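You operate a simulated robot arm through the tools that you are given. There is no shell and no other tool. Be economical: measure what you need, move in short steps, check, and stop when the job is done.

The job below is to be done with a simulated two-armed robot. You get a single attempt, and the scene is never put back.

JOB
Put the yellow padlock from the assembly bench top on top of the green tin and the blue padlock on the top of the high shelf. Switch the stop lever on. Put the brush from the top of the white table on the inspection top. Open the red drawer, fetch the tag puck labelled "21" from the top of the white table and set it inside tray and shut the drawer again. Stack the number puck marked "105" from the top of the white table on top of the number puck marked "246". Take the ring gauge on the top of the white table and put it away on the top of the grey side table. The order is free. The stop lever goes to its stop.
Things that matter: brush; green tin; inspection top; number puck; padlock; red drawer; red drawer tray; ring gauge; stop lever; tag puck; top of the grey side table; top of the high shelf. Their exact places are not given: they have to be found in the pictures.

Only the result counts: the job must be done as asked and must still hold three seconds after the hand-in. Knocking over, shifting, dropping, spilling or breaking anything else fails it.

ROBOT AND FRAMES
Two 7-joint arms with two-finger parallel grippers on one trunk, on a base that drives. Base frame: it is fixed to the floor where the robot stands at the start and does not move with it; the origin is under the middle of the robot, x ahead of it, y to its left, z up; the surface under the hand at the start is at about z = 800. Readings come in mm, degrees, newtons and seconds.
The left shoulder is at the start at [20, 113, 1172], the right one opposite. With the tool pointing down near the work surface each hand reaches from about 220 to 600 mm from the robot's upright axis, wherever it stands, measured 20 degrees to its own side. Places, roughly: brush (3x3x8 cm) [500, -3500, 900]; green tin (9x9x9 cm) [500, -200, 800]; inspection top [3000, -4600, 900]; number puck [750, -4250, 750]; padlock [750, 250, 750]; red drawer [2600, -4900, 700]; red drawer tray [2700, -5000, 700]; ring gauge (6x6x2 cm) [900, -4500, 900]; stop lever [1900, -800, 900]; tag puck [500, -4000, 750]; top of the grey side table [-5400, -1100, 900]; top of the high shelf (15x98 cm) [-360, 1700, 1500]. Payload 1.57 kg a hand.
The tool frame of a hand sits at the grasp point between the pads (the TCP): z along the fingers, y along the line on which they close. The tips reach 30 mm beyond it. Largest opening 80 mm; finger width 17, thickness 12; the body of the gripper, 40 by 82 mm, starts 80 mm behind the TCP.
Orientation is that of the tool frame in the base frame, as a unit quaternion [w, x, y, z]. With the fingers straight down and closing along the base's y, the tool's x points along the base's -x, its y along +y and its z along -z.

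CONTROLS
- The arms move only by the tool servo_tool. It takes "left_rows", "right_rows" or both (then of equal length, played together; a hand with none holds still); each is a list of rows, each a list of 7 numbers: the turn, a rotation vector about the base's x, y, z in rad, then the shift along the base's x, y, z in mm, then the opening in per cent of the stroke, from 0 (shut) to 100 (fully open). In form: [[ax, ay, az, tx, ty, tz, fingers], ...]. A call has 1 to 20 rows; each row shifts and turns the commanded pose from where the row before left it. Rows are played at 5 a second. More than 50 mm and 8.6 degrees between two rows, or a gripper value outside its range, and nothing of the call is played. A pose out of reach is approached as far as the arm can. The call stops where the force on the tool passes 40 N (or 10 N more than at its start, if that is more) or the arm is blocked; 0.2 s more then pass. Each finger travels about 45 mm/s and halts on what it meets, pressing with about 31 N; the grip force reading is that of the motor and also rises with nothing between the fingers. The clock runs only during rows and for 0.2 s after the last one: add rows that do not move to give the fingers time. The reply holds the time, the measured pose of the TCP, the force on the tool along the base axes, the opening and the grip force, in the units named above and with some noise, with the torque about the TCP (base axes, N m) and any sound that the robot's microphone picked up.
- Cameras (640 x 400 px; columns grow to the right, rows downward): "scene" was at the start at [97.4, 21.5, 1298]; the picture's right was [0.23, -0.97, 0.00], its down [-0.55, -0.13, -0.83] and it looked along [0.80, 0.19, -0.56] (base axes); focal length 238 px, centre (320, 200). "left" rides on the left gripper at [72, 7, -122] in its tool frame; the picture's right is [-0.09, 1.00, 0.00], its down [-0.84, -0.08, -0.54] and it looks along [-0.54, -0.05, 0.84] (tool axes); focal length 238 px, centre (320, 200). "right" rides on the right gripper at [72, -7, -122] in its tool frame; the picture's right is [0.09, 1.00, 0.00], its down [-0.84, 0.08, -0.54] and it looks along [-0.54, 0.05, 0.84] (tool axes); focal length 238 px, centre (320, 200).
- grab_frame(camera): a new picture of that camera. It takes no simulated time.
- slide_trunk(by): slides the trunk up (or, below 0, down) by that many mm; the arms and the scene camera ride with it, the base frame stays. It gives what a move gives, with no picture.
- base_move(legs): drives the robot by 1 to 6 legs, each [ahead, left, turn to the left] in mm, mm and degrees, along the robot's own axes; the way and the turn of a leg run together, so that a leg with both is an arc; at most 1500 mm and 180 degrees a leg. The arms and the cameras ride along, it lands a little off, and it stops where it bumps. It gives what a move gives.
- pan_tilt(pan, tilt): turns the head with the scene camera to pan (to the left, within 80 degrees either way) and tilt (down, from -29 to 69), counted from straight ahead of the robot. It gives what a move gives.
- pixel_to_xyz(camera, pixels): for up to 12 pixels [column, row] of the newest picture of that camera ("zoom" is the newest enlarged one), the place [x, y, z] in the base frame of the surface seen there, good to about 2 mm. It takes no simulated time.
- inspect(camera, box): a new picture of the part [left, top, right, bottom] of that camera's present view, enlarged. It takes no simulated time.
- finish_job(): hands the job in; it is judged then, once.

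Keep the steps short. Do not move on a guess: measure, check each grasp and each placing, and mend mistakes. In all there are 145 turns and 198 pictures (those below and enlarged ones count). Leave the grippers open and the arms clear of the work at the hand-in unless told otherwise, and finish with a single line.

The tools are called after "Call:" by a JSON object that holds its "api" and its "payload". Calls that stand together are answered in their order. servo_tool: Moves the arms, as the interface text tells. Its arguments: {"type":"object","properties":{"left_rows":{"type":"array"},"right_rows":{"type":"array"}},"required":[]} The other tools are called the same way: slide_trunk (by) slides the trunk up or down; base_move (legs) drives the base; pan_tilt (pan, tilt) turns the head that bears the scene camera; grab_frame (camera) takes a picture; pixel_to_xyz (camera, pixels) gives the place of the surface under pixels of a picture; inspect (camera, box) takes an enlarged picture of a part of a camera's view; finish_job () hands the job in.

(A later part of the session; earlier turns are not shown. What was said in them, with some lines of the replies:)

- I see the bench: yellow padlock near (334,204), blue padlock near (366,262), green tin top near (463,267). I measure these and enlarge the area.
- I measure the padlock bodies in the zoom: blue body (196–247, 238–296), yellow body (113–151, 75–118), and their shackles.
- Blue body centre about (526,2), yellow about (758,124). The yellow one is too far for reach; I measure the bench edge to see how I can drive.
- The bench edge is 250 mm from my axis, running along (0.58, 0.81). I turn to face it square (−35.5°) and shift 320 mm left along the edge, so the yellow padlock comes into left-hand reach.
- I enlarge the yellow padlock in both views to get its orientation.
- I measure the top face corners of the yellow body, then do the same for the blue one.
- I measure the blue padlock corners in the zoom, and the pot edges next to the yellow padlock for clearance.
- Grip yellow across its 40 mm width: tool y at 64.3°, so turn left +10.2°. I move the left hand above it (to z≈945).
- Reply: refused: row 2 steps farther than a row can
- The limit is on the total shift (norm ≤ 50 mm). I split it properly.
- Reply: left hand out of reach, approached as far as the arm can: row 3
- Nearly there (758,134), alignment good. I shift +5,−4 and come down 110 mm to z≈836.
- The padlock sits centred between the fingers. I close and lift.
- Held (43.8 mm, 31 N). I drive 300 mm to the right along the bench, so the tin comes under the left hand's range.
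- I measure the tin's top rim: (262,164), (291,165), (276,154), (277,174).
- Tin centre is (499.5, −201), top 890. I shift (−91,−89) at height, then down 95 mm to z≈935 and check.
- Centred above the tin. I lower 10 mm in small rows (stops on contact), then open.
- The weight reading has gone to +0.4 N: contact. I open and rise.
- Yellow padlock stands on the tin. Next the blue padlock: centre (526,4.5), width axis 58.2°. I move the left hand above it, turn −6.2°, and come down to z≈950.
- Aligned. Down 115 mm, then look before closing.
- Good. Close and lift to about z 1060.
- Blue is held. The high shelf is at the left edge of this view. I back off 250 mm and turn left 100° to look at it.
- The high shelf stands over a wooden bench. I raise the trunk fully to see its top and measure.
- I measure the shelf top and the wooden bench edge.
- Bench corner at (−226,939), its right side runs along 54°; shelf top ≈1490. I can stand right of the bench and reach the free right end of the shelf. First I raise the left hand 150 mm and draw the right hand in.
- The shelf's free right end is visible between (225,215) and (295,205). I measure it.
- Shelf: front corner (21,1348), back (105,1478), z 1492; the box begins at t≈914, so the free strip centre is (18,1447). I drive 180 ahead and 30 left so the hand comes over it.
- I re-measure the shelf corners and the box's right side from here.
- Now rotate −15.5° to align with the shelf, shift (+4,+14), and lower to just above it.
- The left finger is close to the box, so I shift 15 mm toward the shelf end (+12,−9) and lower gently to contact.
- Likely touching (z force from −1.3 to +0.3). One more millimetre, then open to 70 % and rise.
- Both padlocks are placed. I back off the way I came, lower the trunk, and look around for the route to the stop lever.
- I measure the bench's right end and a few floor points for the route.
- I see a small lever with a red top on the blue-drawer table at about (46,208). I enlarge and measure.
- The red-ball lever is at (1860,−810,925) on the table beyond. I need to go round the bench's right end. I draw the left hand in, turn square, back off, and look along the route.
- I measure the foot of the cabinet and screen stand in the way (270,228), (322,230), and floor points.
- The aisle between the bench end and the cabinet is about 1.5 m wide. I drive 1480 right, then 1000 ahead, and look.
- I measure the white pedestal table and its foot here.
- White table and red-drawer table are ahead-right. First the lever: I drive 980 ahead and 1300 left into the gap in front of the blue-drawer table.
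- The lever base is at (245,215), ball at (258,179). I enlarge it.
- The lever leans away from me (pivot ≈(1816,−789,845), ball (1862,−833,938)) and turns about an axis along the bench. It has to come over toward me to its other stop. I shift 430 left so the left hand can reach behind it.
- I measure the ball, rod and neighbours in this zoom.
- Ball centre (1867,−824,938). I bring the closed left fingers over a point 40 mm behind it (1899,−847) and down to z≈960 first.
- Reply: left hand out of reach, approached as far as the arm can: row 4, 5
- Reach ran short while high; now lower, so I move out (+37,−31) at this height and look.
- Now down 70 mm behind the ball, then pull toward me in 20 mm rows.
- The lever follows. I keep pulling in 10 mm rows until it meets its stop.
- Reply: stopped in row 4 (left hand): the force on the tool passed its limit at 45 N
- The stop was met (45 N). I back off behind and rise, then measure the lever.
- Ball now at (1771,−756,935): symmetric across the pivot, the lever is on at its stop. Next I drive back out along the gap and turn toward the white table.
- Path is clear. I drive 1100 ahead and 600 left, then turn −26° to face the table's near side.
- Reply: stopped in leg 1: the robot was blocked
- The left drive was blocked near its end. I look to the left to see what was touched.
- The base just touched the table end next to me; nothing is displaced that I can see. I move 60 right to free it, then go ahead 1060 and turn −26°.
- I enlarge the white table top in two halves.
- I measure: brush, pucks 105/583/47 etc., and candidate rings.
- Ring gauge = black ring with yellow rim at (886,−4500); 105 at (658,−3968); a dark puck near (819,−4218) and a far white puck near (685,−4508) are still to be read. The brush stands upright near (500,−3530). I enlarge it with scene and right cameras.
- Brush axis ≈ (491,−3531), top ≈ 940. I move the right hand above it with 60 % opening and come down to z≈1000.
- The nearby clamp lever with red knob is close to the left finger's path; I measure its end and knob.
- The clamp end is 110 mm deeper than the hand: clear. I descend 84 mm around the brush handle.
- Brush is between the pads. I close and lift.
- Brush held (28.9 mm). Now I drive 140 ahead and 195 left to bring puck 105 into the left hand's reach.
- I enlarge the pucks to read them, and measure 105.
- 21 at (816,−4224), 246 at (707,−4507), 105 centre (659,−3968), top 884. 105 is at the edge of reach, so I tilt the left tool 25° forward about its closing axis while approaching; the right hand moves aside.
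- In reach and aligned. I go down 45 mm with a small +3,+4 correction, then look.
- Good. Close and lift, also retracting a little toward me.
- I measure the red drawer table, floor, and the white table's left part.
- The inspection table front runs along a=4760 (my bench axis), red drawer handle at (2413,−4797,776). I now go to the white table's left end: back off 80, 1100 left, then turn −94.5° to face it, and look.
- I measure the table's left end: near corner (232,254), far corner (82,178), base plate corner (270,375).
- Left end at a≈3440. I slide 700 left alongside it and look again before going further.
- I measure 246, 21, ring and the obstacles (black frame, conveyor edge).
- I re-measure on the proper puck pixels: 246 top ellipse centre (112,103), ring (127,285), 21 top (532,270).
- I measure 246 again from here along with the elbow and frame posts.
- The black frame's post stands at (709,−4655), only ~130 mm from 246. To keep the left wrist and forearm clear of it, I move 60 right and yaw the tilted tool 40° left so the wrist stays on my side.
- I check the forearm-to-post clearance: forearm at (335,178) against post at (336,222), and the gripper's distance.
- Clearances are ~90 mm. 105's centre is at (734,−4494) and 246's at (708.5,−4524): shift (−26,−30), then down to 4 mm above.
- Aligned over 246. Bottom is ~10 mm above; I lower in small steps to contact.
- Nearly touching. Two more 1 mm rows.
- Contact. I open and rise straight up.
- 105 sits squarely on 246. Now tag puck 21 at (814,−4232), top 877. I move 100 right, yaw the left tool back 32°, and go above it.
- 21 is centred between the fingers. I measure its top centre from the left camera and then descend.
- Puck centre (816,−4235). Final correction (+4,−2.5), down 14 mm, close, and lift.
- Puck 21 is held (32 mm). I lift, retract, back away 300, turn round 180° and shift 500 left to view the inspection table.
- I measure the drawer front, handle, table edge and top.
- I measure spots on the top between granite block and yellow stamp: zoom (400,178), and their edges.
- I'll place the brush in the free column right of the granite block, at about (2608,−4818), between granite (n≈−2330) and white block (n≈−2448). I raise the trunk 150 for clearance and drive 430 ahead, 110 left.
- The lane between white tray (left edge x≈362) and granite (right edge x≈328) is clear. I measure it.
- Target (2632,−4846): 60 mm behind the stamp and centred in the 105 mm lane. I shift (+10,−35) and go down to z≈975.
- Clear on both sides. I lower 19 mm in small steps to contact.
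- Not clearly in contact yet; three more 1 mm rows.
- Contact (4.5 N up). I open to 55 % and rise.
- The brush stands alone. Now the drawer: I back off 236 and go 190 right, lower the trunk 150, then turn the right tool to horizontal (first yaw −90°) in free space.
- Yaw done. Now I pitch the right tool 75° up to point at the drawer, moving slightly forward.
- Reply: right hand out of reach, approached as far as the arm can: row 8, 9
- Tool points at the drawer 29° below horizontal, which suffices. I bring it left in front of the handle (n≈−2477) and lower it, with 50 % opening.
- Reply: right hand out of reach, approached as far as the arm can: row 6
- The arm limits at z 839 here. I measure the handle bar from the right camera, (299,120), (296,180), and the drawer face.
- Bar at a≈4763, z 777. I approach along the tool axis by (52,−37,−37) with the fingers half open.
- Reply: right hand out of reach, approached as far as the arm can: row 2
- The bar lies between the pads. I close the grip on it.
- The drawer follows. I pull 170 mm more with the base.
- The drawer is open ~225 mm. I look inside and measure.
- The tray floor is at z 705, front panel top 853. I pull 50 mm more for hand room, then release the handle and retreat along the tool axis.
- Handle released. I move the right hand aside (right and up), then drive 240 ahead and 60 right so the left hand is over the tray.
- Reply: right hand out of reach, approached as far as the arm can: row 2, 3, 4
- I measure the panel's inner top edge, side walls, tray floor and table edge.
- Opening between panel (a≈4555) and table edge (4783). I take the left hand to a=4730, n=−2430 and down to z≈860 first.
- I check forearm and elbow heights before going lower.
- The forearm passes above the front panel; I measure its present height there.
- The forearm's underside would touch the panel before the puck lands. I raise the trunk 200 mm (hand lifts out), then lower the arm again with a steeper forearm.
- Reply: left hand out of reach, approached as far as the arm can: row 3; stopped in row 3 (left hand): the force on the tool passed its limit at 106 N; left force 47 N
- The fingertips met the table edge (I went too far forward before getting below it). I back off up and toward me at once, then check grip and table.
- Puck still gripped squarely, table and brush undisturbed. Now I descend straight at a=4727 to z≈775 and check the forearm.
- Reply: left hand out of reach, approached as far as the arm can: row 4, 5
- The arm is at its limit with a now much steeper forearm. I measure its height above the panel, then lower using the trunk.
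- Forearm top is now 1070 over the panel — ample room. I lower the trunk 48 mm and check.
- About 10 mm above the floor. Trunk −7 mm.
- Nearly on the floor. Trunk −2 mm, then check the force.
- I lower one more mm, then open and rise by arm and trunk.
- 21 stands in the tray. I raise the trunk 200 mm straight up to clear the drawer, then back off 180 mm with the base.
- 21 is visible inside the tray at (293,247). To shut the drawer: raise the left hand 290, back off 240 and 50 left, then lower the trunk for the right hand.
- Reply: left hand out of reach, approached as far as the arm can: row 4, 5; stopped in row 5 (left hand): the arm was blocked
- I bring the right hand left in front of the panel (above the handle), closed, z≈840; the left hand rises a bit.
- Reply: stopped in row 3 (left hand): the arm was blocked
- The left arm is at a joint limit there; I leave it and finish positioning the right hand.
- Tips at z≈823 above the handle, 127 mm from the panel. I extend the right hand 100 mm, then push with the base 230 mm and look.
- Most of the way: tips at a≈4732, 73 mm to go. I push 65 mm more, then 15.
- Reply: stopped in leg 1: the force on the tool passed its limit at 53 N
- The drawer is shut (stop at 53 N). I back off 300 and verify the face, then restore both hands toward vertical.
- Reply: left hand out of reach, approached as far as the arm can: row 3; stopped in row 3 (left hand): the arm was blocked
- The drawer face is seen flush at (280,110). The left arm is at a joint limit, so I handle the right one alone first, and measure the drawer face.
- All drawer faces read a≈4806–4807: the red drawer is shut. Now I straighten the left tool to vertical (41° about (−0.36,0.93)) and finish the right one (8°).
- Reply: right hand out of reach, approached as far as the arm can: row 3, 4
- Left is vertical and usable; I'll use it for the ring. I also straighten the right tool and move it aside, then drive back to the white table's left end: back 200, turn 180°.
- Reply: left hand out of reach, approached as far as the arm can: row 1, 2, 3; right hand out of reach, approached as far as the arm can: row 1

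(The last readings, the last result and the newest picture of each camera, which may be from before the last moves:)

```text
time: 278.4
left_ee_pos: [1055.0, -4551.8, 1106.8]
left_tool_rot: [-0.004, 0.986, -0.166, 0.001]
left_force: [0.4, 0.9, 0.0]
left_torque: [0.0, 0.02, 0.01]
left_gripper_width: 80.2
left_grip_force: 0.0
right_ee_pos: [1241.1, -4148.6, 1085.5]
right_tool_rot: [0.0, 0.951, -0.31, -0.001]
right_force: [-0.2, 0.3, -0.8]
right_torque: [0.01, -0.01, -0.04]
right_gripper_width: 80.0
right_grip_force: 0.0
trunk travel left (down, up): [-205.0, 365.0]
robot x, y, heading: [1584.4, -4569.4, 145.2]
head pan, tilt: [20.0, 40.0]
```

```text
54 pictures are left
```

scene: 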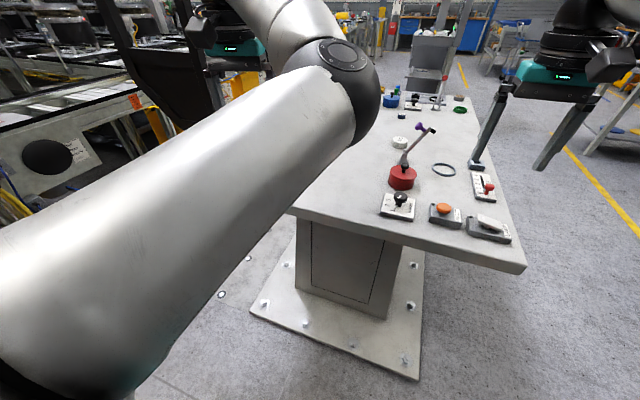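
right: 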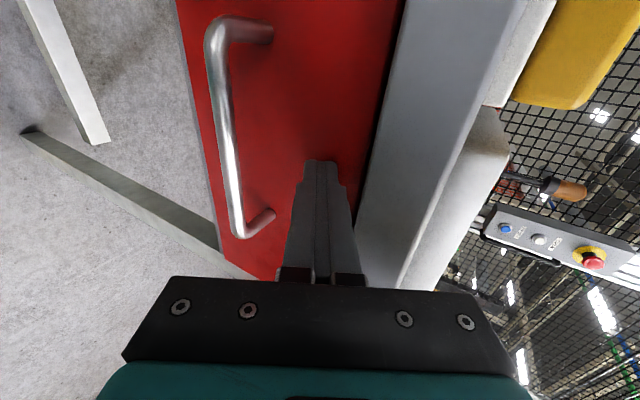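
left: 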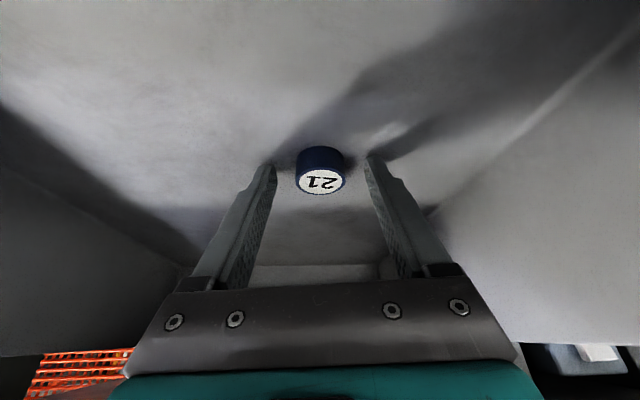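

The left hand is at a=3515, n=−3080; ring at (3338,−3118). I drive 177 ahead and 38 left so the hand comes above the ring.

Call:
{"api": "base_move", "payload": {"legs": [[177, 38, -0.7]]}}

Call:
{"api": "grab_frame", "payload": {"camera": "left"}}

Call:
{"api": "pan_tilt", "payload": {"pan": 50, "tilt": 35}}

Call:
{"api": "grab_frame", "payload": {"camera": "scene"}}

```text
time: 279.9
left_ee_pos: [887.8, -4474.4, 1104.9]
left_tool_rot: [-0.004, 0.985, -0.171, 0.002]
left_force: [-0.6, 0.5, -0.4]
left_torque: [-0.02, -0.02, -0.01]
left_gripper_width: 79.9
left_grip_force: 0.0
right_ee_pos: [1077.8, -4073.2, 1086.2]
right_tool_rot: [0.001, 0.95, -0.313, -0.001]
right_force: [-0.2, 0.5, -0.3]
right_torque: [-0.02, -0.01, 0.0]
right_gripper_width: 80.1
right_grip_force: 0.1
trunk travel left (down, up): [-205.0, 365.0]
robot x, y, heading: [1417.4, -4495.0, 144.4]
head pan, tilt: [20.0, 40.0]
```

```text
53 pictures are left
```

left: 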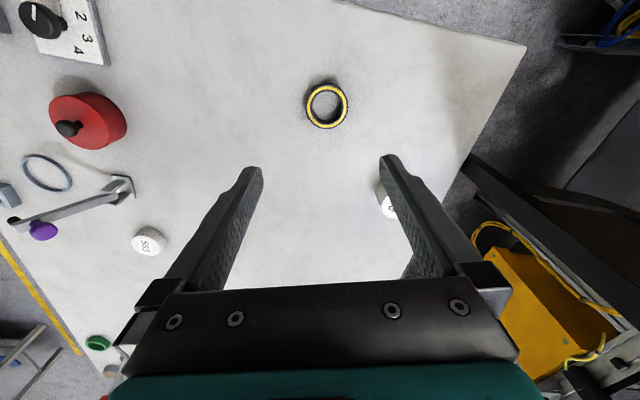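

```text
time: 280.8
left_ee_pos: [888.7, -4473.0, 1106.2]
left_tool_rot: [-0.003, 0.985, -0.171, 0.002]
left_force: [0.8, -0.3, 0.1]
left_torque: [0.01, 0.02, 0.0]
left_gripper_width: 79.9
left_grip_force: 0.1
right_ee_pos: [1079.1, -4072.7, 1086.7]
right_tool_rot: [0.0, 0.95, -0.313, -0.001]
right_force: [-0.1, -0.6, -0.5]
right_torque: [0.0, 0.01, 0.02]
right_gripper_width: 80.1
right_grip_force: 0.1
trunk travel left (down, up): [-205.0, 365.0]
robot x, y, heading: [1421.5, -4494.2, 144.6]
head pan, tilt: [50.0, 35.0]
```

```text
52 pictures are left
```

scene: 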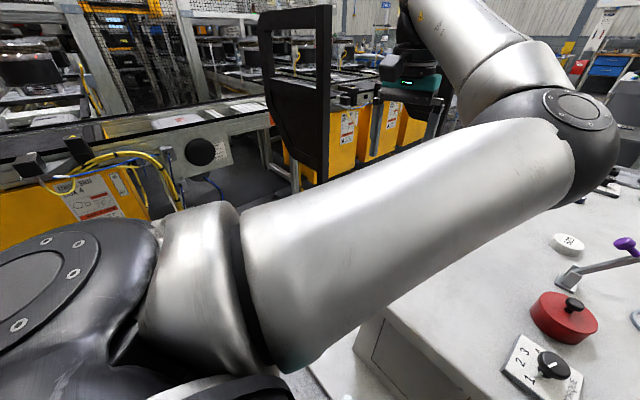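

I measure the ring from the left camera and the left elbow's position (it bends inward now).

Call:
{"api": "pixel_to_xyz", "payload": {"camera": "left", "pixels": [[309, 104], [345, 104], [327, 88], [327, 123], [327, 104]]}}

Call:
{"api": "pixel_to_xyz", "payload": {"camera": "scene", "pixels": [[540, 130], [590, 185], [560, 200], [500, 60], [430, 180], [624, 245], [565, 290], [330, 60], [410, 95]]}}

```text
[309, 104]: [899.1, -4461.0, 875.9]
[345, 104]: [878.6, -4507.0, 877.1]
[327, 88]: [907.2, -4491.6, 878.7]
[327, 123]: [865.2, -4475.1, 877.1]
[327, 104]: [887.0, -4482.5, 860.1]
```

```text
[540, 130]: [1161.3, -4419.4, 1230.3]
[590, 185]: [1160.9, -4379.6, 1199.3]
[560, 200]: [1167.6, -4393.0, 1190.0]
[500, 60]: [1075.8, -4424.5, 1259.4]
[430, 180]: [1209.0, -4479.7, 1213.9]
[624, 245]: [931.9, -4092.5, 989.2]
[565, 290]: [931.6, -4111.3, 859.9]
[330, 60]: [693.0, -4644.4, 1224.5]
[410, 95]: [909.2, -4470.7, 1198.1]
```

Ring centre (888,−4483), top 877. I shift (−1,−10) and go down to z≈940.

Call:
{"api": "servo_tool", "payload": {"left_rows": [[0, 0, 0, -1, -10, 0, 100], [0, 0, 0, 0, 0, -40, 100], [0, 0, 0, 0, 0, -40, 100], [0, 0, 0, 0, 0, -40, 100], [0, 0, 0, 0, 0, -45, 100], [0, 0, 0, 0, 0, 0, 100]]}}

Call:
{"api": "grab_frame", "payload": {"camera": "left"}}

Call:
{"api": "grab_frame", "payload": {"camera": "scene"}}

```text
time: 282.2
left_ee_pos: [886.9, -4485.3, 941.5]
left_tool_rot: [-0.002, 0.985, -0.17, 0.0]
left_force: [-0.4, -0.1, 0.0]
left_torque: [0.0, -0.03, -0.03]
left_gripper_width: 80.2
left_grip_force: 0.0
right_ee_pos: [1080.4, -4073.6, 1087.1]
right_tool_rot: [0.001, 0.95, -0.313, -0.002]
right_force: [0.7, 0.8, 0.3]
right_torque: [-0.01, 0.0, 0.0]
right_gripper_width: 80.3
right_grip_force: 0.0
trunk travel left (down, up): [-205.0, 365.0]
robot x, y, heading: [1419.4, -4499.6, 144.3]
head pan, tilt: [50.0, 35.0]
```

```text
51 pictures are left
```

left: 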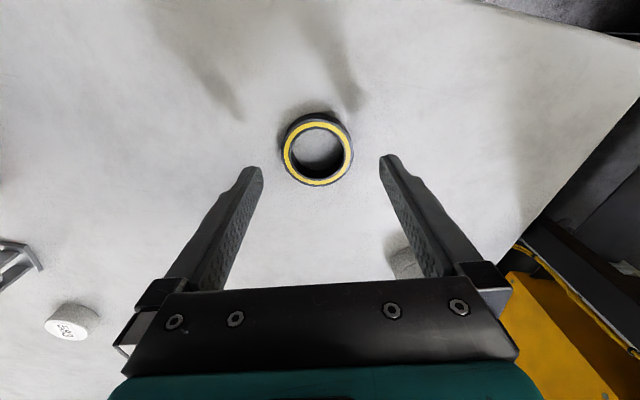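

```text
50 pictures are left
```

scene: 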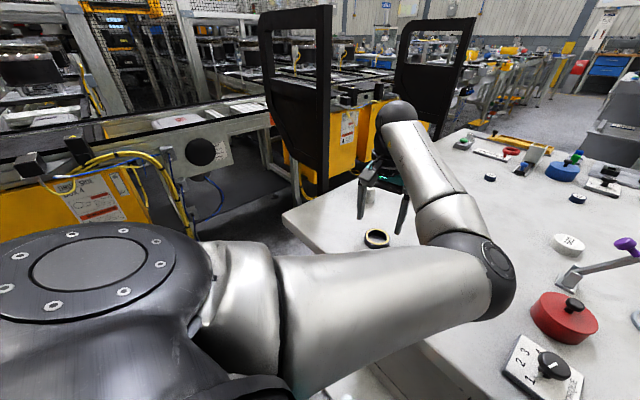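

The elbow has come down; I measure its underside clearance above the table before the last 50 mm.

Call:
{"api": "pixel_to_xyz", "payload": {"camera": "scene", "pixels": [[495, 265], [490, 305], [450, 300], [460, 215], [420, 330], [570, 300], [550, 305], [515, 285]]}}

Call:
{"api": "inspect", "payload": {"camera": "scene", "box": [340, 120, 620, 380]}}

```text
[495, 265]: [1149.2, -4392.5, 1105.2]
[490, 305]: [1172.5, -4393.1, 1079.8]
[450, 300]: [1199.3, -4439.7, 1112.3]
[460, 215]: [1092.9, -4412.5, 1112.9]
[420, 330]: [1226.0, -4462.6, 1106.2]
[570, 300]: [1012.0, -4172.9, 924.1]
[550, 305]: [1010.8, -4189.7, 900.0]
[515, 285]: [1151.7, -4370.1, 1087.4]
```

```text
1.54 times, centred on (480, 250) of scene
```

zoom: 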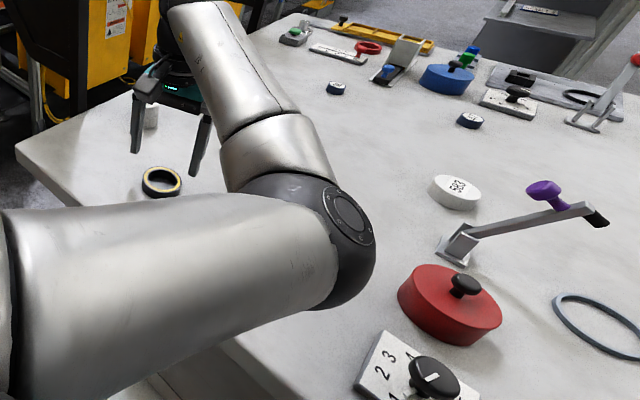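

Elbow is outside the table end, underside well above. I descend 49 mm and look.

Call:
{"api": "servo_tool", "payload": {"left_rows": [[0, 0, 0, 1, 1, -25, 100], [0, 0, 0, 0, 0, -15, 100], [0, 0, 0, 0, 0, -9, 100], [0, 0, 0, 0, 0, 0, 100]]}}

Call:
{"api": "grab_frame", "payload": {"camera": "left"}}

```text
time: 283.2
left_ee_pos: [888.4, -4483.5, 892.1]
left_tool_rot: [-0.003, 0.985, -0.171, 0.002]
left_force: [0.7, -0.5, 0.6]
left_torque: [0.02, 0.03, 0.02]
left_gripper_width: 79.9
left_grip_force: 0.0
right_ee_pos: [1079.1, -4074.3, 1086.3]
right_tool_rot: [0.001, 0.95, -0.313, -0.001]
right_force: [-0.1, 0.6, -0.2]
right_torque: [-0.02, -0.02, -0.01]
right_gripper_width: 80.0
right_grip_force: 0.1
trunk travel left (down, up): [-205.0, 365.0]
robot x, y, heading: [1415.4, -4498.1, 144.2]
head pan, tilt: [50.0, 35.0]
```

```text
48 pictures are left
```

left: 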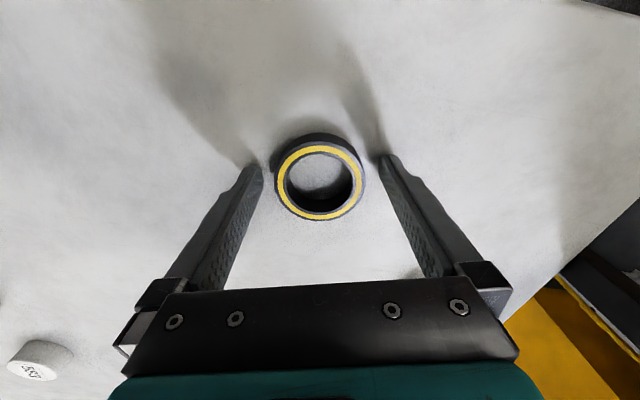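

Centred. I close and lift.

Call:
{"api": "servo_tool", "payload": {"left_rows": [[0, 0, 0, 0, 0, 0, 45], [0, 0, 0, 0, 0, 0, 45], [0, 0, 0, 0, 0, 0, 45], [0, 0, 0, 0, 0, 0, 45], [0, 0, 0, 0, 0, 10, 45], [0, 0, 0, 0, 0, 30, 45], [0, 0, 0, 0, 0, 40, 45], [0, 0, 0, 0, 0, 40, 45], [0, 0, 0, 0, 0, 40, 45], [0, 0, 0, 0, 0, 40, 45]]}}

Call:
{"api": "grab_frame", "payload": {"camera": "left"}}

```text
time: 285.4
left_ee_pos: [888.9, -4483.3, 1096.1]
left_tool_rot: [-0.004, 0.985, -0.171, 0.002]
left_force: [0.3, 0.4, -1.3]
left_torque: [-0.03, 0.0, 0.01]
left_gripper_width: 59.2
left_grip_force: 30.8
right_ee_pos: [1080.5, -4073.1, 1087.3]
right_tool_rot: [0.0, 0.95, -0.313, -0.001]
right_force: [-0.1, -0.6, -1.0]
right_torque: [-0.01, 0.0, 0.01]
right_gripper_width: 79.9
right_grip_force: 0.0
trunk travel left (down, up): [-205.0, 365.0]
robot x, y, heading: [1415.6, -4497.6, 144.3]
head pan, tilt: [50.0, 35.0]
```

```text
47 pictures are left
```

left: 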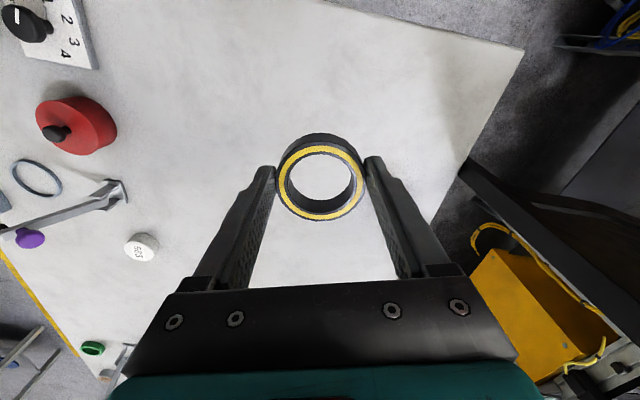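

Ring held (59 mm). Now the long drive to the grey side table: back 100, right 1075, then ahead along the aisle 3000, and look.

Call:
{"api": "base_move", "payload": {"legs": [[-100, 0, 0], [0, -1075, 0], [1500, 0, 0], [1500, 0, 0]]}}

Call:
{"api": "pan_tilt", "payload": {"pan": 0, "tilt": 20}}

Call:
{"api": "grab_frame", "payload": {"camera": "scene"}}

```text
time: 305.9
left_ee_pos: [-918.2, -2047.3, 1093.2]
left_tool_rot: [-0.004, 0.99, -0.139, 0.002]
left_force: [-0.8, 0.7, -2.2]
left_torque: [0.01, 0.0, 0.0]
left_gripper_width: 59.0
left_grip_force: 30.9
right_ee_pos: [-751.8, -1625.5, 1086.9]
right_tool_rot: [0.0, 0.959, -0.283, -0.001]
right_force: [0.4, 0.4, -1.1]
right_torque: [-0.01, 0.02, -0.03]
right_gripper_width: 79.9
right_grip_force: 0.0
trunk travel left (down, up): [-205.0, 365.0]
robot x, y, heading: [-387.5, -2027.4, 148.0]
head pan, tilt: [50.0, 35.0]
```

```text
time: 307.0
left_ee_pos: [-917.0, -2048.0, 1094.4]
left_tool_rot: [-0.003, 0.99, -0.139, 0.002]
left_force: [-0.2, 0.8, -1.9]
left_torque: [-0.03, -0.01, 0.0]
left_gripper_width: 59.3
left_grip_force: 30.9
right_ee_pos: [-752.3, -1625.7, 1085.9]
right_tool_rot: [0.0, 0.959, -0.283, -0.001]
right_force: [-0.9, 0.3, 0.5]
right_torque: [-0.01, 0.04, 0.02]
right_gripper_width: 80.1
right_grip_force: 0.1
trunk travel left (down, up): [-205.0, 365.0]
robot x, y, heading: [-390.2, -2025.0, 147.6]
head pan, tilt: [0.0, 20.0]
```

```text
46 pictures are left
```

scene: 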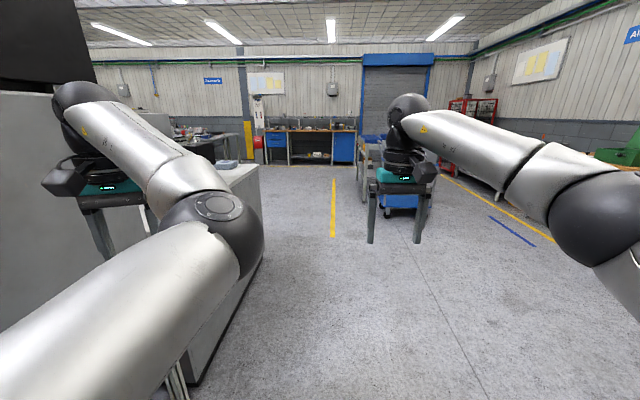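

I'm drifting close to the console on the left. I shift 400 right, straighten heading −3.3°, then ahead 1500.

Call:
{"api": "base_move", "payload": {"legs": [[0, -400, -3.3], [1500, 0, 0], [400, 0, 0]]}}

Call:
{"api": "pan_tilt", "payload": {"pan": 20, "tilt": 15}}

Call:
{"api": "grab_frame", "payload": {"camera": "scene"}}

```text
time: 318.5
left_ee_pos: [-2242.7, -633.6, 1094.2]
left_tool_rot: [-0.003, 0.988, -0.157, 0.002]
left_force: [-1.2, -0.1, -2.2]
left_torque: [0.0, 0.01, -0.06]
left_gripper_width: 59.3
left_grip_force: 30.1
right_ee_pos: [-2064.2, -218.7, 1086.9]
right_tool_rot: [0.0, 0.954, -0.299, -0.001]
right_force: [-1.2, -0.2, 0.1]
right_torque: [0.01, 0.01, -0.03]
right_gripper_width: 80.0
right_grip_force: 0.0
trunk travel left (down, up): [-205.0, 365.0]
robot x, y, heading: [-1713.2, -630.9, 146.1]
head pan, tilt: [0.0, 20.0]
```

```text
time: 319.3
left_ee_pos: [-2243.2, -634.0, 1094.5]
left_tool_rot: [-0.003, 0.988, -0.157, 0.001]
left_force: [0.1, -0.8, -2.1]
left_torque: [0.0, -0.02, -0.01]
left_gripper_width: 59.0
left_grip_force: 30.8
right_ee_pos: [-2064.1, -219.6, 1087.4]
right_tool_rot: [0.0, 0.954, -0.3, -0.001]
right_force: [-0.3, -0.4, 0.7]
right_torque: [0.01, 0.01, 0.02]
right_gripper_width: 80.1
right_grip_force: 0.0
trunk travel left (down, up): [-205.0, 365.0]
robot x, y, heading: [-1714.0, -632.6, 145.9]
head pan, tilt: [20.0, 15.0]
```

```text
45 pictures are left
```

scene: 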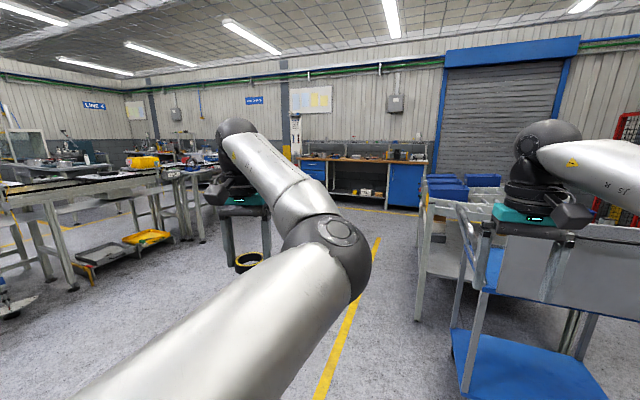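

Carts stand to my right. The grey side table lies at bearing ≈187°. I look there (pan 42).

Call:
{"api": "pan_tilt", "payload": {"pan": 50, "tilt": 8}}

Call:
{"api": "grab_frame", "payload": {"camera": "scene"}}

```text
time: 320.3
left_ee_pos: [-2243.7, -634.0, 1093.5]
left_tool_rot: [-0.003, 0.988, -0.157, 0.002]
left_force: [0.2, -0.1, -2.6]
left_torque: [0.0, -0.01, 0.01]
left_gripper_width: 59.2
left_grip_force: 31.1
right_ee_pos: [-2064.5, -218.9, 1085.2]
right_tool_rot: [0.001, 0.954, -0.3, -0.001]
right_force: [0.4, -0.9, -1.1]
right_torque: [-0.04, 0.05, 0.0]
right_gripper_width: 79.9
right_grip_force: 0.1
trunk travel left (down, up): [-205.0, 365.0]
robot x, y, heading: [-1711.2, -631.5, 146.0]
head pan, tilt: [50.0, 8.0]
```

```text
44 pictures are left
```

scene: 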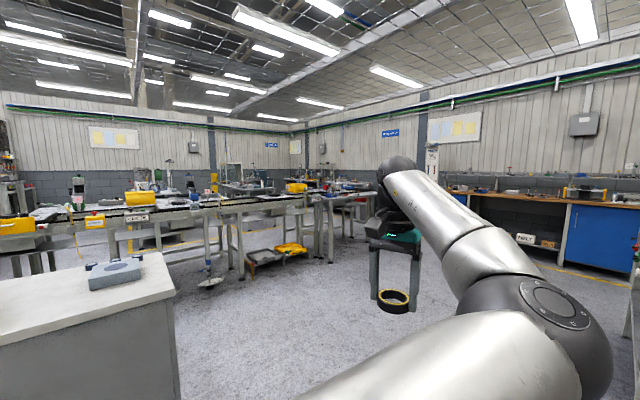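

I measure candidate table tops: (345,195), (330,205), (240,195), and floor ahead.

Call:
{"api": "pixel_to_xyz", "payload": {"camera": "scene", "pixels": [[345, 197], [325, 200], [362, 194], [285, 203], [250, 187], [330, 262], [220, 285], [450, 190], [295, 190], [350, 182], [560, 265]]}}

Call:
{"api": "inspect", "payload": {"camera": "scene", "box": [200, 150, 400, 280]}}

```text
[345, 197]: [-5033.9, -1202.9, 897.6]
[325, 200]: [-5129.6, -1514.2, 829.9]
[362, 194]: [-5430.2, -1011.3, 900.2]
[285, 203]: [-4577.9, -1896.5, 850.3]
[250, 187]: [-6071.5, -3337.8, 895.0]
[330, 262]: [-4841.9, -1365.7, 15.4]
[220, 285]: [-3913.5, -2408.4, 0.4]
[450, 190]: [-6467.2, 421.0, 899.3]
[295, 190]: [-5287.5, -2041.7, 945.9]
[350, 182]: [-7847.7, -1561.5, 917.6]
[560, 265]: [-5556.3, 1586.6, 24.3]
```

```text
3.08 times, centred on (300, 215) of scene
```

zoom: 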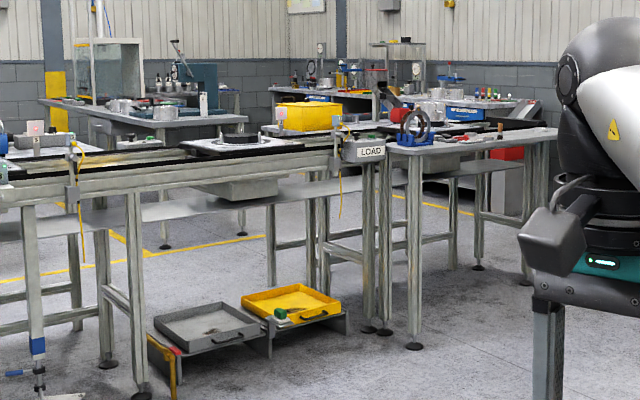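

The grey side table's front edge runs near n≈−3900 with corner leg at (−4842,−1366). I turn +35.6° and drive 2700 toward it, then look.

Call:
{"api": "base_move", "payload": {"legs": [[0, 0, 35.6], [1500, 0, 0], [1200, 0, 0]]}}

Call:
{"api": "pan_tilt", "payload": {"pan": 35, "tilt": 30}}

Call:
{"api": "grab_frame", "payload": {"camera": "scene"}}

```text
time: 335.2
left_ee_pos: [-4888.4, -931.7, 1094.0]
left_tool_rot: [-0.003, 0.992, 0.123, 0.001]
left_force: [-0.1, 0.5, -1.4]
left_torque: [0.03, -0.03, 0.02]
left_gripper_width: 59.3
left_grip_force: 31.0
right_ee_pos: [-4956.4, -483.8, 1086.8]
right_tool_rot: [0.001, 1.0, -0.024, -0.001]
right_force: [-0.1, -0.5, -0.1]
right_torque: [-0.01, -0.02, 0.0]
right_gripper_width: 79.5
right_grip_force: 0.0
trunk travel left (down, up): [-205.0, 365.0]
robot x, y, heading: [-4440.3, -645.8, 178.1]
head pan, tilt: [50.0, 8.0]
```

```text
time: 336.1
left_ee_pos: [-4887.7, -931.8, 1095.0]
left_tool_rot: [-0.003, 0.992, 0.123, 0.001]
left_force: [-0.5, 0.2, -1.8]
left_torque: [0.06, 0.0, 0.01]
left_gripper_width: 59.5
left_grip_force: 31.2
right_ee_pos: [-4956.6, -483.6, 1087.2]
right_tool_rot: [0.001, 1.0, -0.023, -0.001]
right_force: [0.2, -0.2, 1.3]
right_torque: [-0.02, 0.01, 0.04]
right_gripper_width: 80.0
right_grip_force: 0.1
trunk travel left (down, up): [-205.0, 365.0]
robot x, y, heading: [-4438.5, -645.5, 178.1]
head pan, tilt: [35.0, 30.0]
```

```text
42 pictures are left
```

scene: 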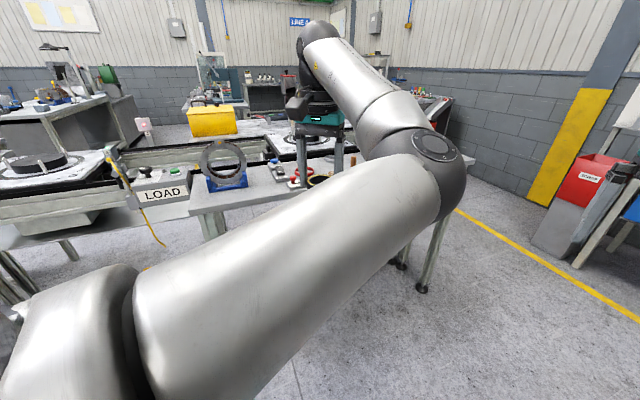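

I measure the side table's edge, corner and items.

Call:
{"api": "pixel_to_xyz", "payload": {"camera": "scene", "pixels": [[195, 208], [230, 203], [472, 155], [455, 158], [421, 287], [403, 265], [265, 185], [222, 150], [300, 183], [250, 178], [210, 225], [460, 148]]}}

Call:
{"api": "inspect", "payload": {"camera": "scene", "box": [180, 100, 480, 240]}}

```text
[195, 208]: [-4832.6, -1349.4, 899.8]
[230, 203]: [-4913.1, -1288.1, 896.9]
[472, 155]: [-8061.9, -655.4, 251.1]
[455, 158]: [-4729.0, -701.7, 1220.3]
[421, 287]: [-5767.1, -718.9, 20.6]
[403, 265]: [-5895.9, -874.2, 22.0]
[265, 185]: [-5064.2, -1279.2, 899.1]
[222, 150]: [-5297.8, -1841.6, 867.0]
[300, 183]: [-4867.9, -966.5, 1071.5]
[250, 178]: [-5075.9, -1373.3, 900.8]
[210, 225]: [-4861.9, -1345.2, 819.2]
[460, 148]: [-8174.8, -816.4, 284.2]
```

```text
2.13 times, centred on (330, 170) of scene
```

zoom: 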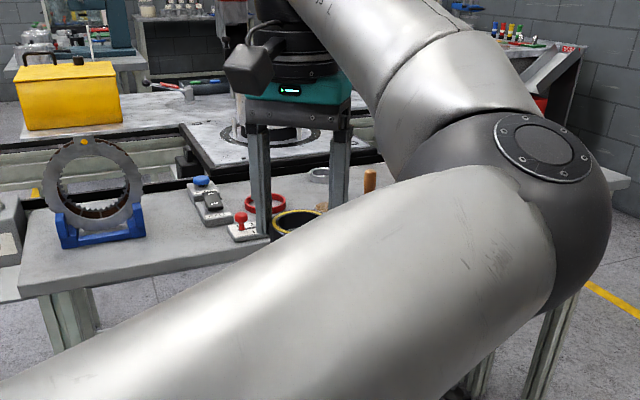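

Front edge runs from (−4832,−1349) toward (−5767,−719); z 899. I move in front of it: ahead 718, right 171, turn +58° to face it, and look.

Call:
{"api": "base_move", "payload": {"legs": [[0, -171, 0], [718, 0, 0], [0, 0, 58]]}}

Call:
{"api": "pan_tilt", "payload": {"pan": -10, "tilt": 40}}

Call:
{"api": "grab_frame", "payload": {"camera": "scene"}}

Call:
{"api": "grab_frame", "payload": {"camera": "left"}}

```text
time: 343.6
left_ee_pos: [-5131.9, -987.4, 1093.5]
left_tool_rot: [-0.003, 0.802, 0.597, -0.001]
left_force: [-0.3, -0.3, -2.6]
left_torque: [0.03, 0.01, 0.02]
left_gripper_width: 59.4
left_grip_force: 30.6
right_ee_pos: [-5550.8, -818.7, 1086.5]
right_tool_rot: [0.001, 0.881, 0.473, -0.001]
right_force: [-0.1, 0.2, -1.4]
right_torque: [0.05, -0.02, 0.04]
right_gripper_width: 80.1
right_grip_force: 0.1
trunk travel left (down, up): [-205.0, 365.0]
robot x, y, heading: [-5146.9, -457.1, -122.5]
head pan, tilt: [35.0, 30.0]
```

```text
time: 344.7
left_ee_pos: [-5132.7, -988.0, 1094.3]
left_tool_rot: [-0.003, 0.802, 0.597, -0.002]
left_force: [-1.6, 0.1, -1.7]
left_torque: [0.0, 0.02, -0.01]
left_gripper_width: 59.0
left_grip_force: 30.7
right_ee_pos: [-5553.1, -817.4, 1085.7]
right_tool_rot: [0.0, 0.881, 0.474, 0.0]
right_force: [1.2, -0.1, -0.4]
right_torque: [-0.02, 0.0, -0.01]
right_gripper_width: 79.8
right_grip_force: 0.1
trunk travel left (down, up): [-205.0, 365.0]
robot x, y, heading: [-5147.5, -457.7, -122.9]
head pan, tilt: [-10.0, 40.0]
```

```text
40 pictures are left
```

scene: 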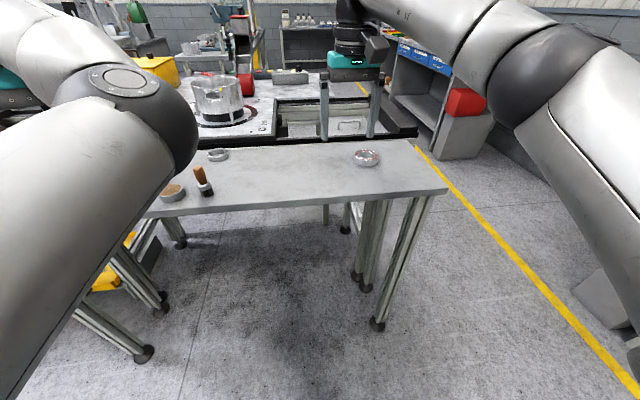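

```text
39 pictures are left
```

left: 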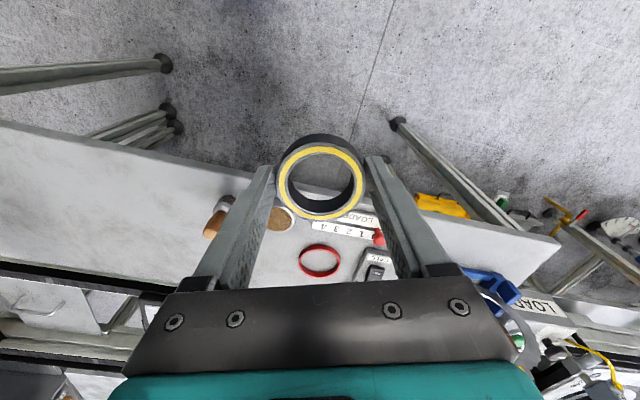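

The table's right half is free between the brush-like item (203,185) and the round dish (367,158). I measure around (290,178).

Call:
{"api": "pixel_to_xyz", "payload": {"camera": "scene", "pixels": [[290, 178], [290, 203], [290, 150], [340, 175], [240, 185], [440, 188], [367, 155], [207, 185], [415, 165]]}}

```text
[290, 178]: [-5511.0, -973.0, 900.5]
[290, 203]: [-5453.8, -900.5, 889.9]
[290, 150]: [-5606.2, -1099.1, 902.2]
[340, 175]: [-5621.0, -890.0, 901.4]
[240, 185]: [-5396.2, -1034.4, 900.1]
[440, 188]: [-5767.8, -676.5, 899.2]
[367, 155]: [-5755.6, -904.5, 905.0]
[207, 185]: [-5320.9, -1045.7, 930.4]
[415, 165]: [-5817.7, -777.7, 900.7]
```

Target (−5530,−998), with >200 mm clearance to neighbours. That needs a base shift of 223 ahead and 330 right; I check the shelf unit on the right first.

Call:
{"api": "pixel_to_xyz", "payload": {"camera": "scene", "pixels": [[465, 100], [450, 65], [460, 150], [405, 90], [600, 300], [375, 125], [350, 60], [320, 85]]}}

```text
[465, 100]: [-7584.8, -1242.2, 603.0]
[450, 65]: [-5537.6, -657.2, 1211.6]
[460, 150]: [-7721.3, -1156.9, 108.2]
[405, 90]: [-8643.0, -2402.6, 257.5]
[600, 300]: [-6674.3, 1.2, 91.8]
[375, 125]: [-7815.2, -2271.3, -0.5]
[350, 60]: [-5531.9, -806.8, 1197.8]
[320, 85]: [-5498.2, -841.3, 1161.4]
```

The shelf unit is 1.5 m farther. I drive right 330, then ahead 215.

Call:
{"api": "base_move", "payload": {"legs": [[0, -330, 0], [215, 0, 0]]}}

Call:
{"api": "pan_tilt", "payload": {"pan": 25, "tilt": 45}}

Call:
{"api": "grab_frame", "payload": {"camera": "scene"}}

Call:
{"api": "grab_frame", "payload": {"camera": "left"}}

```text
time: 348.2
left_ee_pos: [-5530.3, -985.4, 1094.0]
left_tool_rot: [-0.003, 0.803, 0.596, -0.002]
left_force: [-0.1, -0.4, -1.0]
left_torque: [0.03, -0.02, -0.03]
left_gripper_width: 59.1
left_grip_force: 30.9
right_ee_pos: [-5949.4, -814.7, 1086.5]
right_tool_rot: [0.001, 0.882, 0.471, 0.0]
right_force: [-0.2, 0.4, -0.9]
right_torque: [0.02, -0.03, 0.03]
right_gripper_width: 80.1
right_grip_force: 0.1
trunk travel left (down, up): [-205.0, 365.0]
robot x, y, heading: [-5543.0, -454.3, -122.8]
head pan, tilt: [-10.0, 40.0]
```

```text
time: 349.2
left_ee_pos: [-5530.2, -985.1, 1094.1]
left_tool_rot: [-0.004, 0.804, 0.595, -0.001]
left_force: [0.4, -0.3, -1.7]
left_torque: [0.01, -0.01, -0.02]
left_gripper_width: 59.2
left_grip_force: 31.3
right_ee_pos: [-5949.4, -813.5, 1086.0]
right_tool_rot: [0.001, 0.882, 0.472, 0.0]
right_force: [0.0, 0.0, 0.5]
right_torque: [0.02, 0.02, -0.03]
right_gripper_width: 80.0
right_grip_force: 0.0
trunk travel left (down, up): [-205.0, 365.0]
robot x, y, heading: [-5538.7, -454.0, -122.6]
head pan, tilt: [25.0, 45.0]
```

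```text
38 pictures are left
```

scene: 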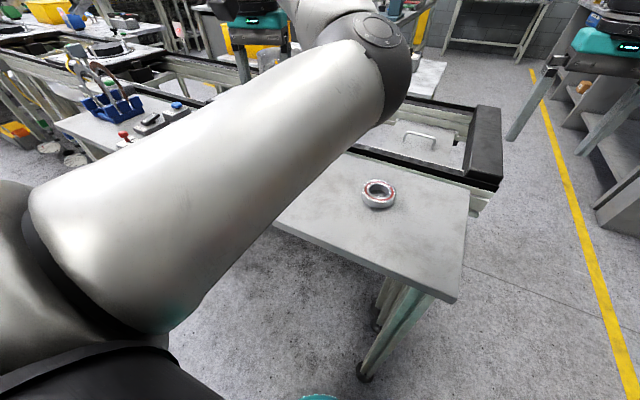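

```text
37 pictures are left
```

left: 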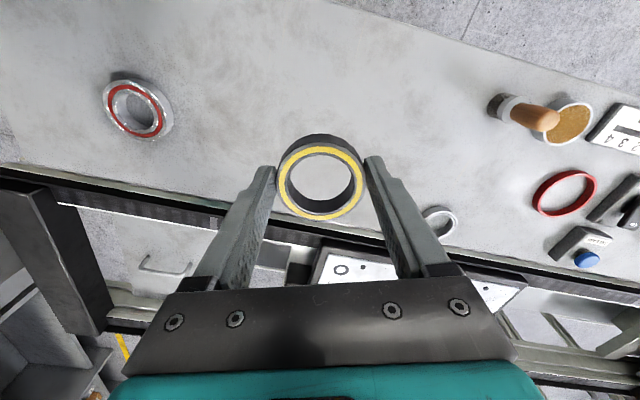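

The ring is above clear table. I descend to z≈942.

Call:
{"api": "servo_tool", "payload": {"left_rows": [[0, 0, 0, 0, -4, -40, 45], [0, 0, 0, 0, -4, -40, 45], [0, 0, 0, 0, 0, -40, 45], [0, 0, 0, 0, 0, -32, 45], [0, 0, 0, 0, 0, 0, 45]]}}

Call:
{"api": "grab_frame", "payload": {"camera": "left"}}

Call:
{"api": "grab_frame", "payload": {"camera": "scene"}}

```text
time: 350.4
left_ee_pos: [-5528.7, -994.3, 943.0]
left_tool_rot: [-0.002, 0.803, 0.596, -0.002]
left_force: [0.5, -0.5, -2.6]
left_torque: [-0.02, -0.03, 0.02]
left_gripper_width: 59.3
left_grip_force: 30.9
right_ee_pos: [-5949.6, -813.6, 1086.6]
right_tool_rot: [0.001, 0.882, 0.472, 0.0]
right_force: [-0.4, 0.1, 0.5]
right_torque: [-0.01, 0.0, -0.02]
right_gripper_width: 79.9
right_grip_force: 0.0
trunk travel left (down, up): [-205.0, 365.0]
robot x, y, heading: [-5545.2, -456.6, -123.3]
head pan, tilt: [25.0, 45.0]
```

```text
36 pictures are left
```

left: 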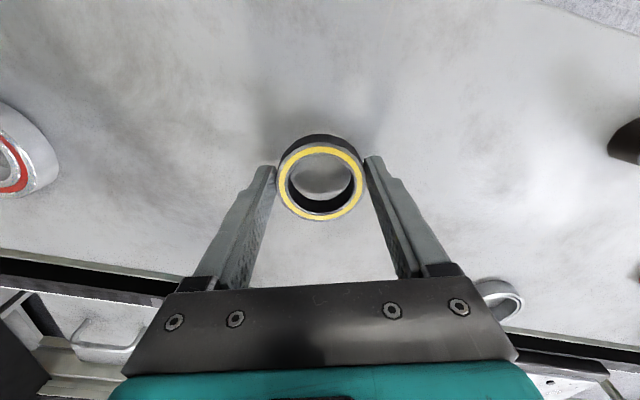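

```text
35 pictures are left
```

scene: 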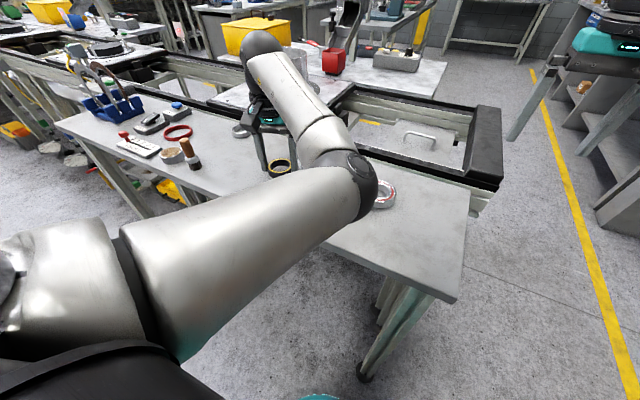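

Good spot. I lower the last ~11 mm in small steps.

Call:
{"api": "servo_tool", "payload": {"left_rows": [[0, 0, 0, 0, 0, -5, 45], [0, 0, 0, 0, 0, -3, 45], [0, 0, 0, 0, 0, -2, 45], [0, 0, 0, 0, 0, -1, 45], [0, 0, 0, 0, 0, 0, 45]]}}

```text
time: 351.6
left_ee_pos: [-5529.8, -993.1, 931.6]
left_tool_rot: [-0.002, 0.804, 0.595, -0.002]
left_force: [-0.3, -1.2, 4.5]
left_torque: [-0.03, -0.19, -0.07]
left_gripper_width: 59.4
left_grip_force: 30.9
right_ee_pos: [-5949.4, -814.3, 1086.7]
right_tool_rot: [0.001, 0.882, 0.472, 0.0]
right_force: [-0.4, -0.4, 0.0]
right_torque: [0.01, -0.03, -0.02]
right_gripper_width: 79.9
right_grip_force: 0.0
trunk travel left (down, up): [-205.0, 365.0]
robot x, y, heading: [-5544.1, -456.8, -122.5]
head pan, tilt: [25.0, 45.0]
```

Contact (4.5 N). Open and rise.

Call:
{"api": "servo_tool", "payload": {"left_rows": [[0, 0, 0, 0, 0, 0, 80], [0, 0, 0, 0, 0, 0, 90], [0, 0, 0, 0, 0, 0, 90], [0, 0, 0, 0, 0, 20, 90], [0, 0, 0, 0, 0, 40, 90], [0, 0, 0, 0, 0, 40, 90], [0, 0, 0, 0, 0, 40, 90], [0, 0, 0, 0, 0, 30, 90]]}}

Call:
{"api": "grab_frame", "payload": {"camera": "left"}}

Call:
{"api": "base_move", "payload": {"legs": [[-350, 0, 0]]}}

Call:
{"api": "pan_tilt", "payload": {"pan": 5, "tilt": 35}}

Call:
{"api": "grab_frame", "payload": {"camera": "scene"}}

```text
time: 353.4
left_ee_pos: [-5530.6, -991.7, 1100.9]
left_tool_rot: [-0.003, 0.804, 0.595, -0.001]
left_force: [0.4, -0.5, -0.2]
left_torque: [-0.01, 0.04, 0.0]
left_gripper_width: 72.3
left_grip_force: 0.0
right_ee_pos: [-5948.9, -814.1, 1086.9]
right_tool_rot: [0.001, 0.882, 0.471, -0.001]
right_force: [-0.3, 0.4, 0.0]
right_torque: [0.01, 0.01, -0.01]
right_gripper_width: 79.9
right_grip_force: 0.1
trunk travel left (down, up): [-205.0, 365.0]
robot x, y, heading: [-5546.2, -452.3, -122.9]
head pan, tilt: [25.0, 45.0]
```

```text
34 pictures are left
```

left: 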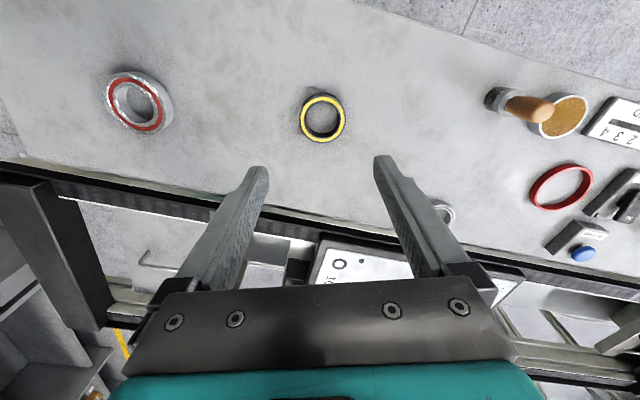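

```text
time: 355.7
left_ee_pos: [-5339.0, -696.0, 1102.3]
left_tool_rot: [-0.003, 0.803, 0.595, -0.002]
left_force: [-0.5, 0.1, 0.0]
left_torque: [0.02, 0.01, -0.01]
left_gripper_width: 72.0
left_grip_force: 0.1
right_ee_pos: [-5758.8, -517.1, 1087.7]
right_tool_rot: [0.001, 0.882, 0.472, 0.0]
right_force: [0.3, 0.2, 0.0]
right_torque: [-0.01, 0.0, -0.03]
right_gripper_width: 80.0
right_grip_force: 0.0
trunk travel left (down, up): [-205.0, 365.0]
robot x, y, heading: [-5355.9, -157.6, -122.9]
head pan, tilt: [25.0, 45.0]
```

```text
time: 356.5
left_ee_pos: [-5339.6, -697.9, 1101.7]
left_tool_rot: [-0.003, 0.803, 0.596, -0.001]
left_force: [1.2, 0.7, -0.1]
left_torque: [-0.01, 0.01, 0.01]
left_gripper_width: 72.1
left_grip_force: 0.1
right_ee_pos: [-5759.5, -518.4, 1086.2]
right_tool_rot: [0.001, 0.882, 0.471, 0.0]
right_force: [-0.1, -0.1, 0.3]
right_torque: [0.0, -0.01, 0.02]
right_gripper_width: 80.1
right_grip_force: 0.0
trunk travel left (down, up): [-205.0, 365.0]
robot x, y, heading: [-5354.6, -156.9, -122.9]
head pan, tilt: [5.0, 35.0]
```

```text
33 pictures are left
```

scene: 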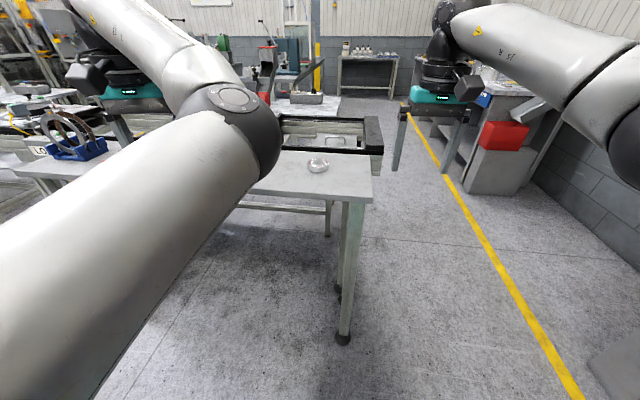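

The ring gauge lies on the grey side table. Both grippers are open and the arms are clear; every item was checked in the pictures as it was placed. I hand in.

Call:
{"api": "finish_job", "payload": {}}

```text
The job is handed in.
```

All seven tasks are done and the job is handed in; I took "on" for the unlabelled stop lever to be its opposite stop, toward the robot.
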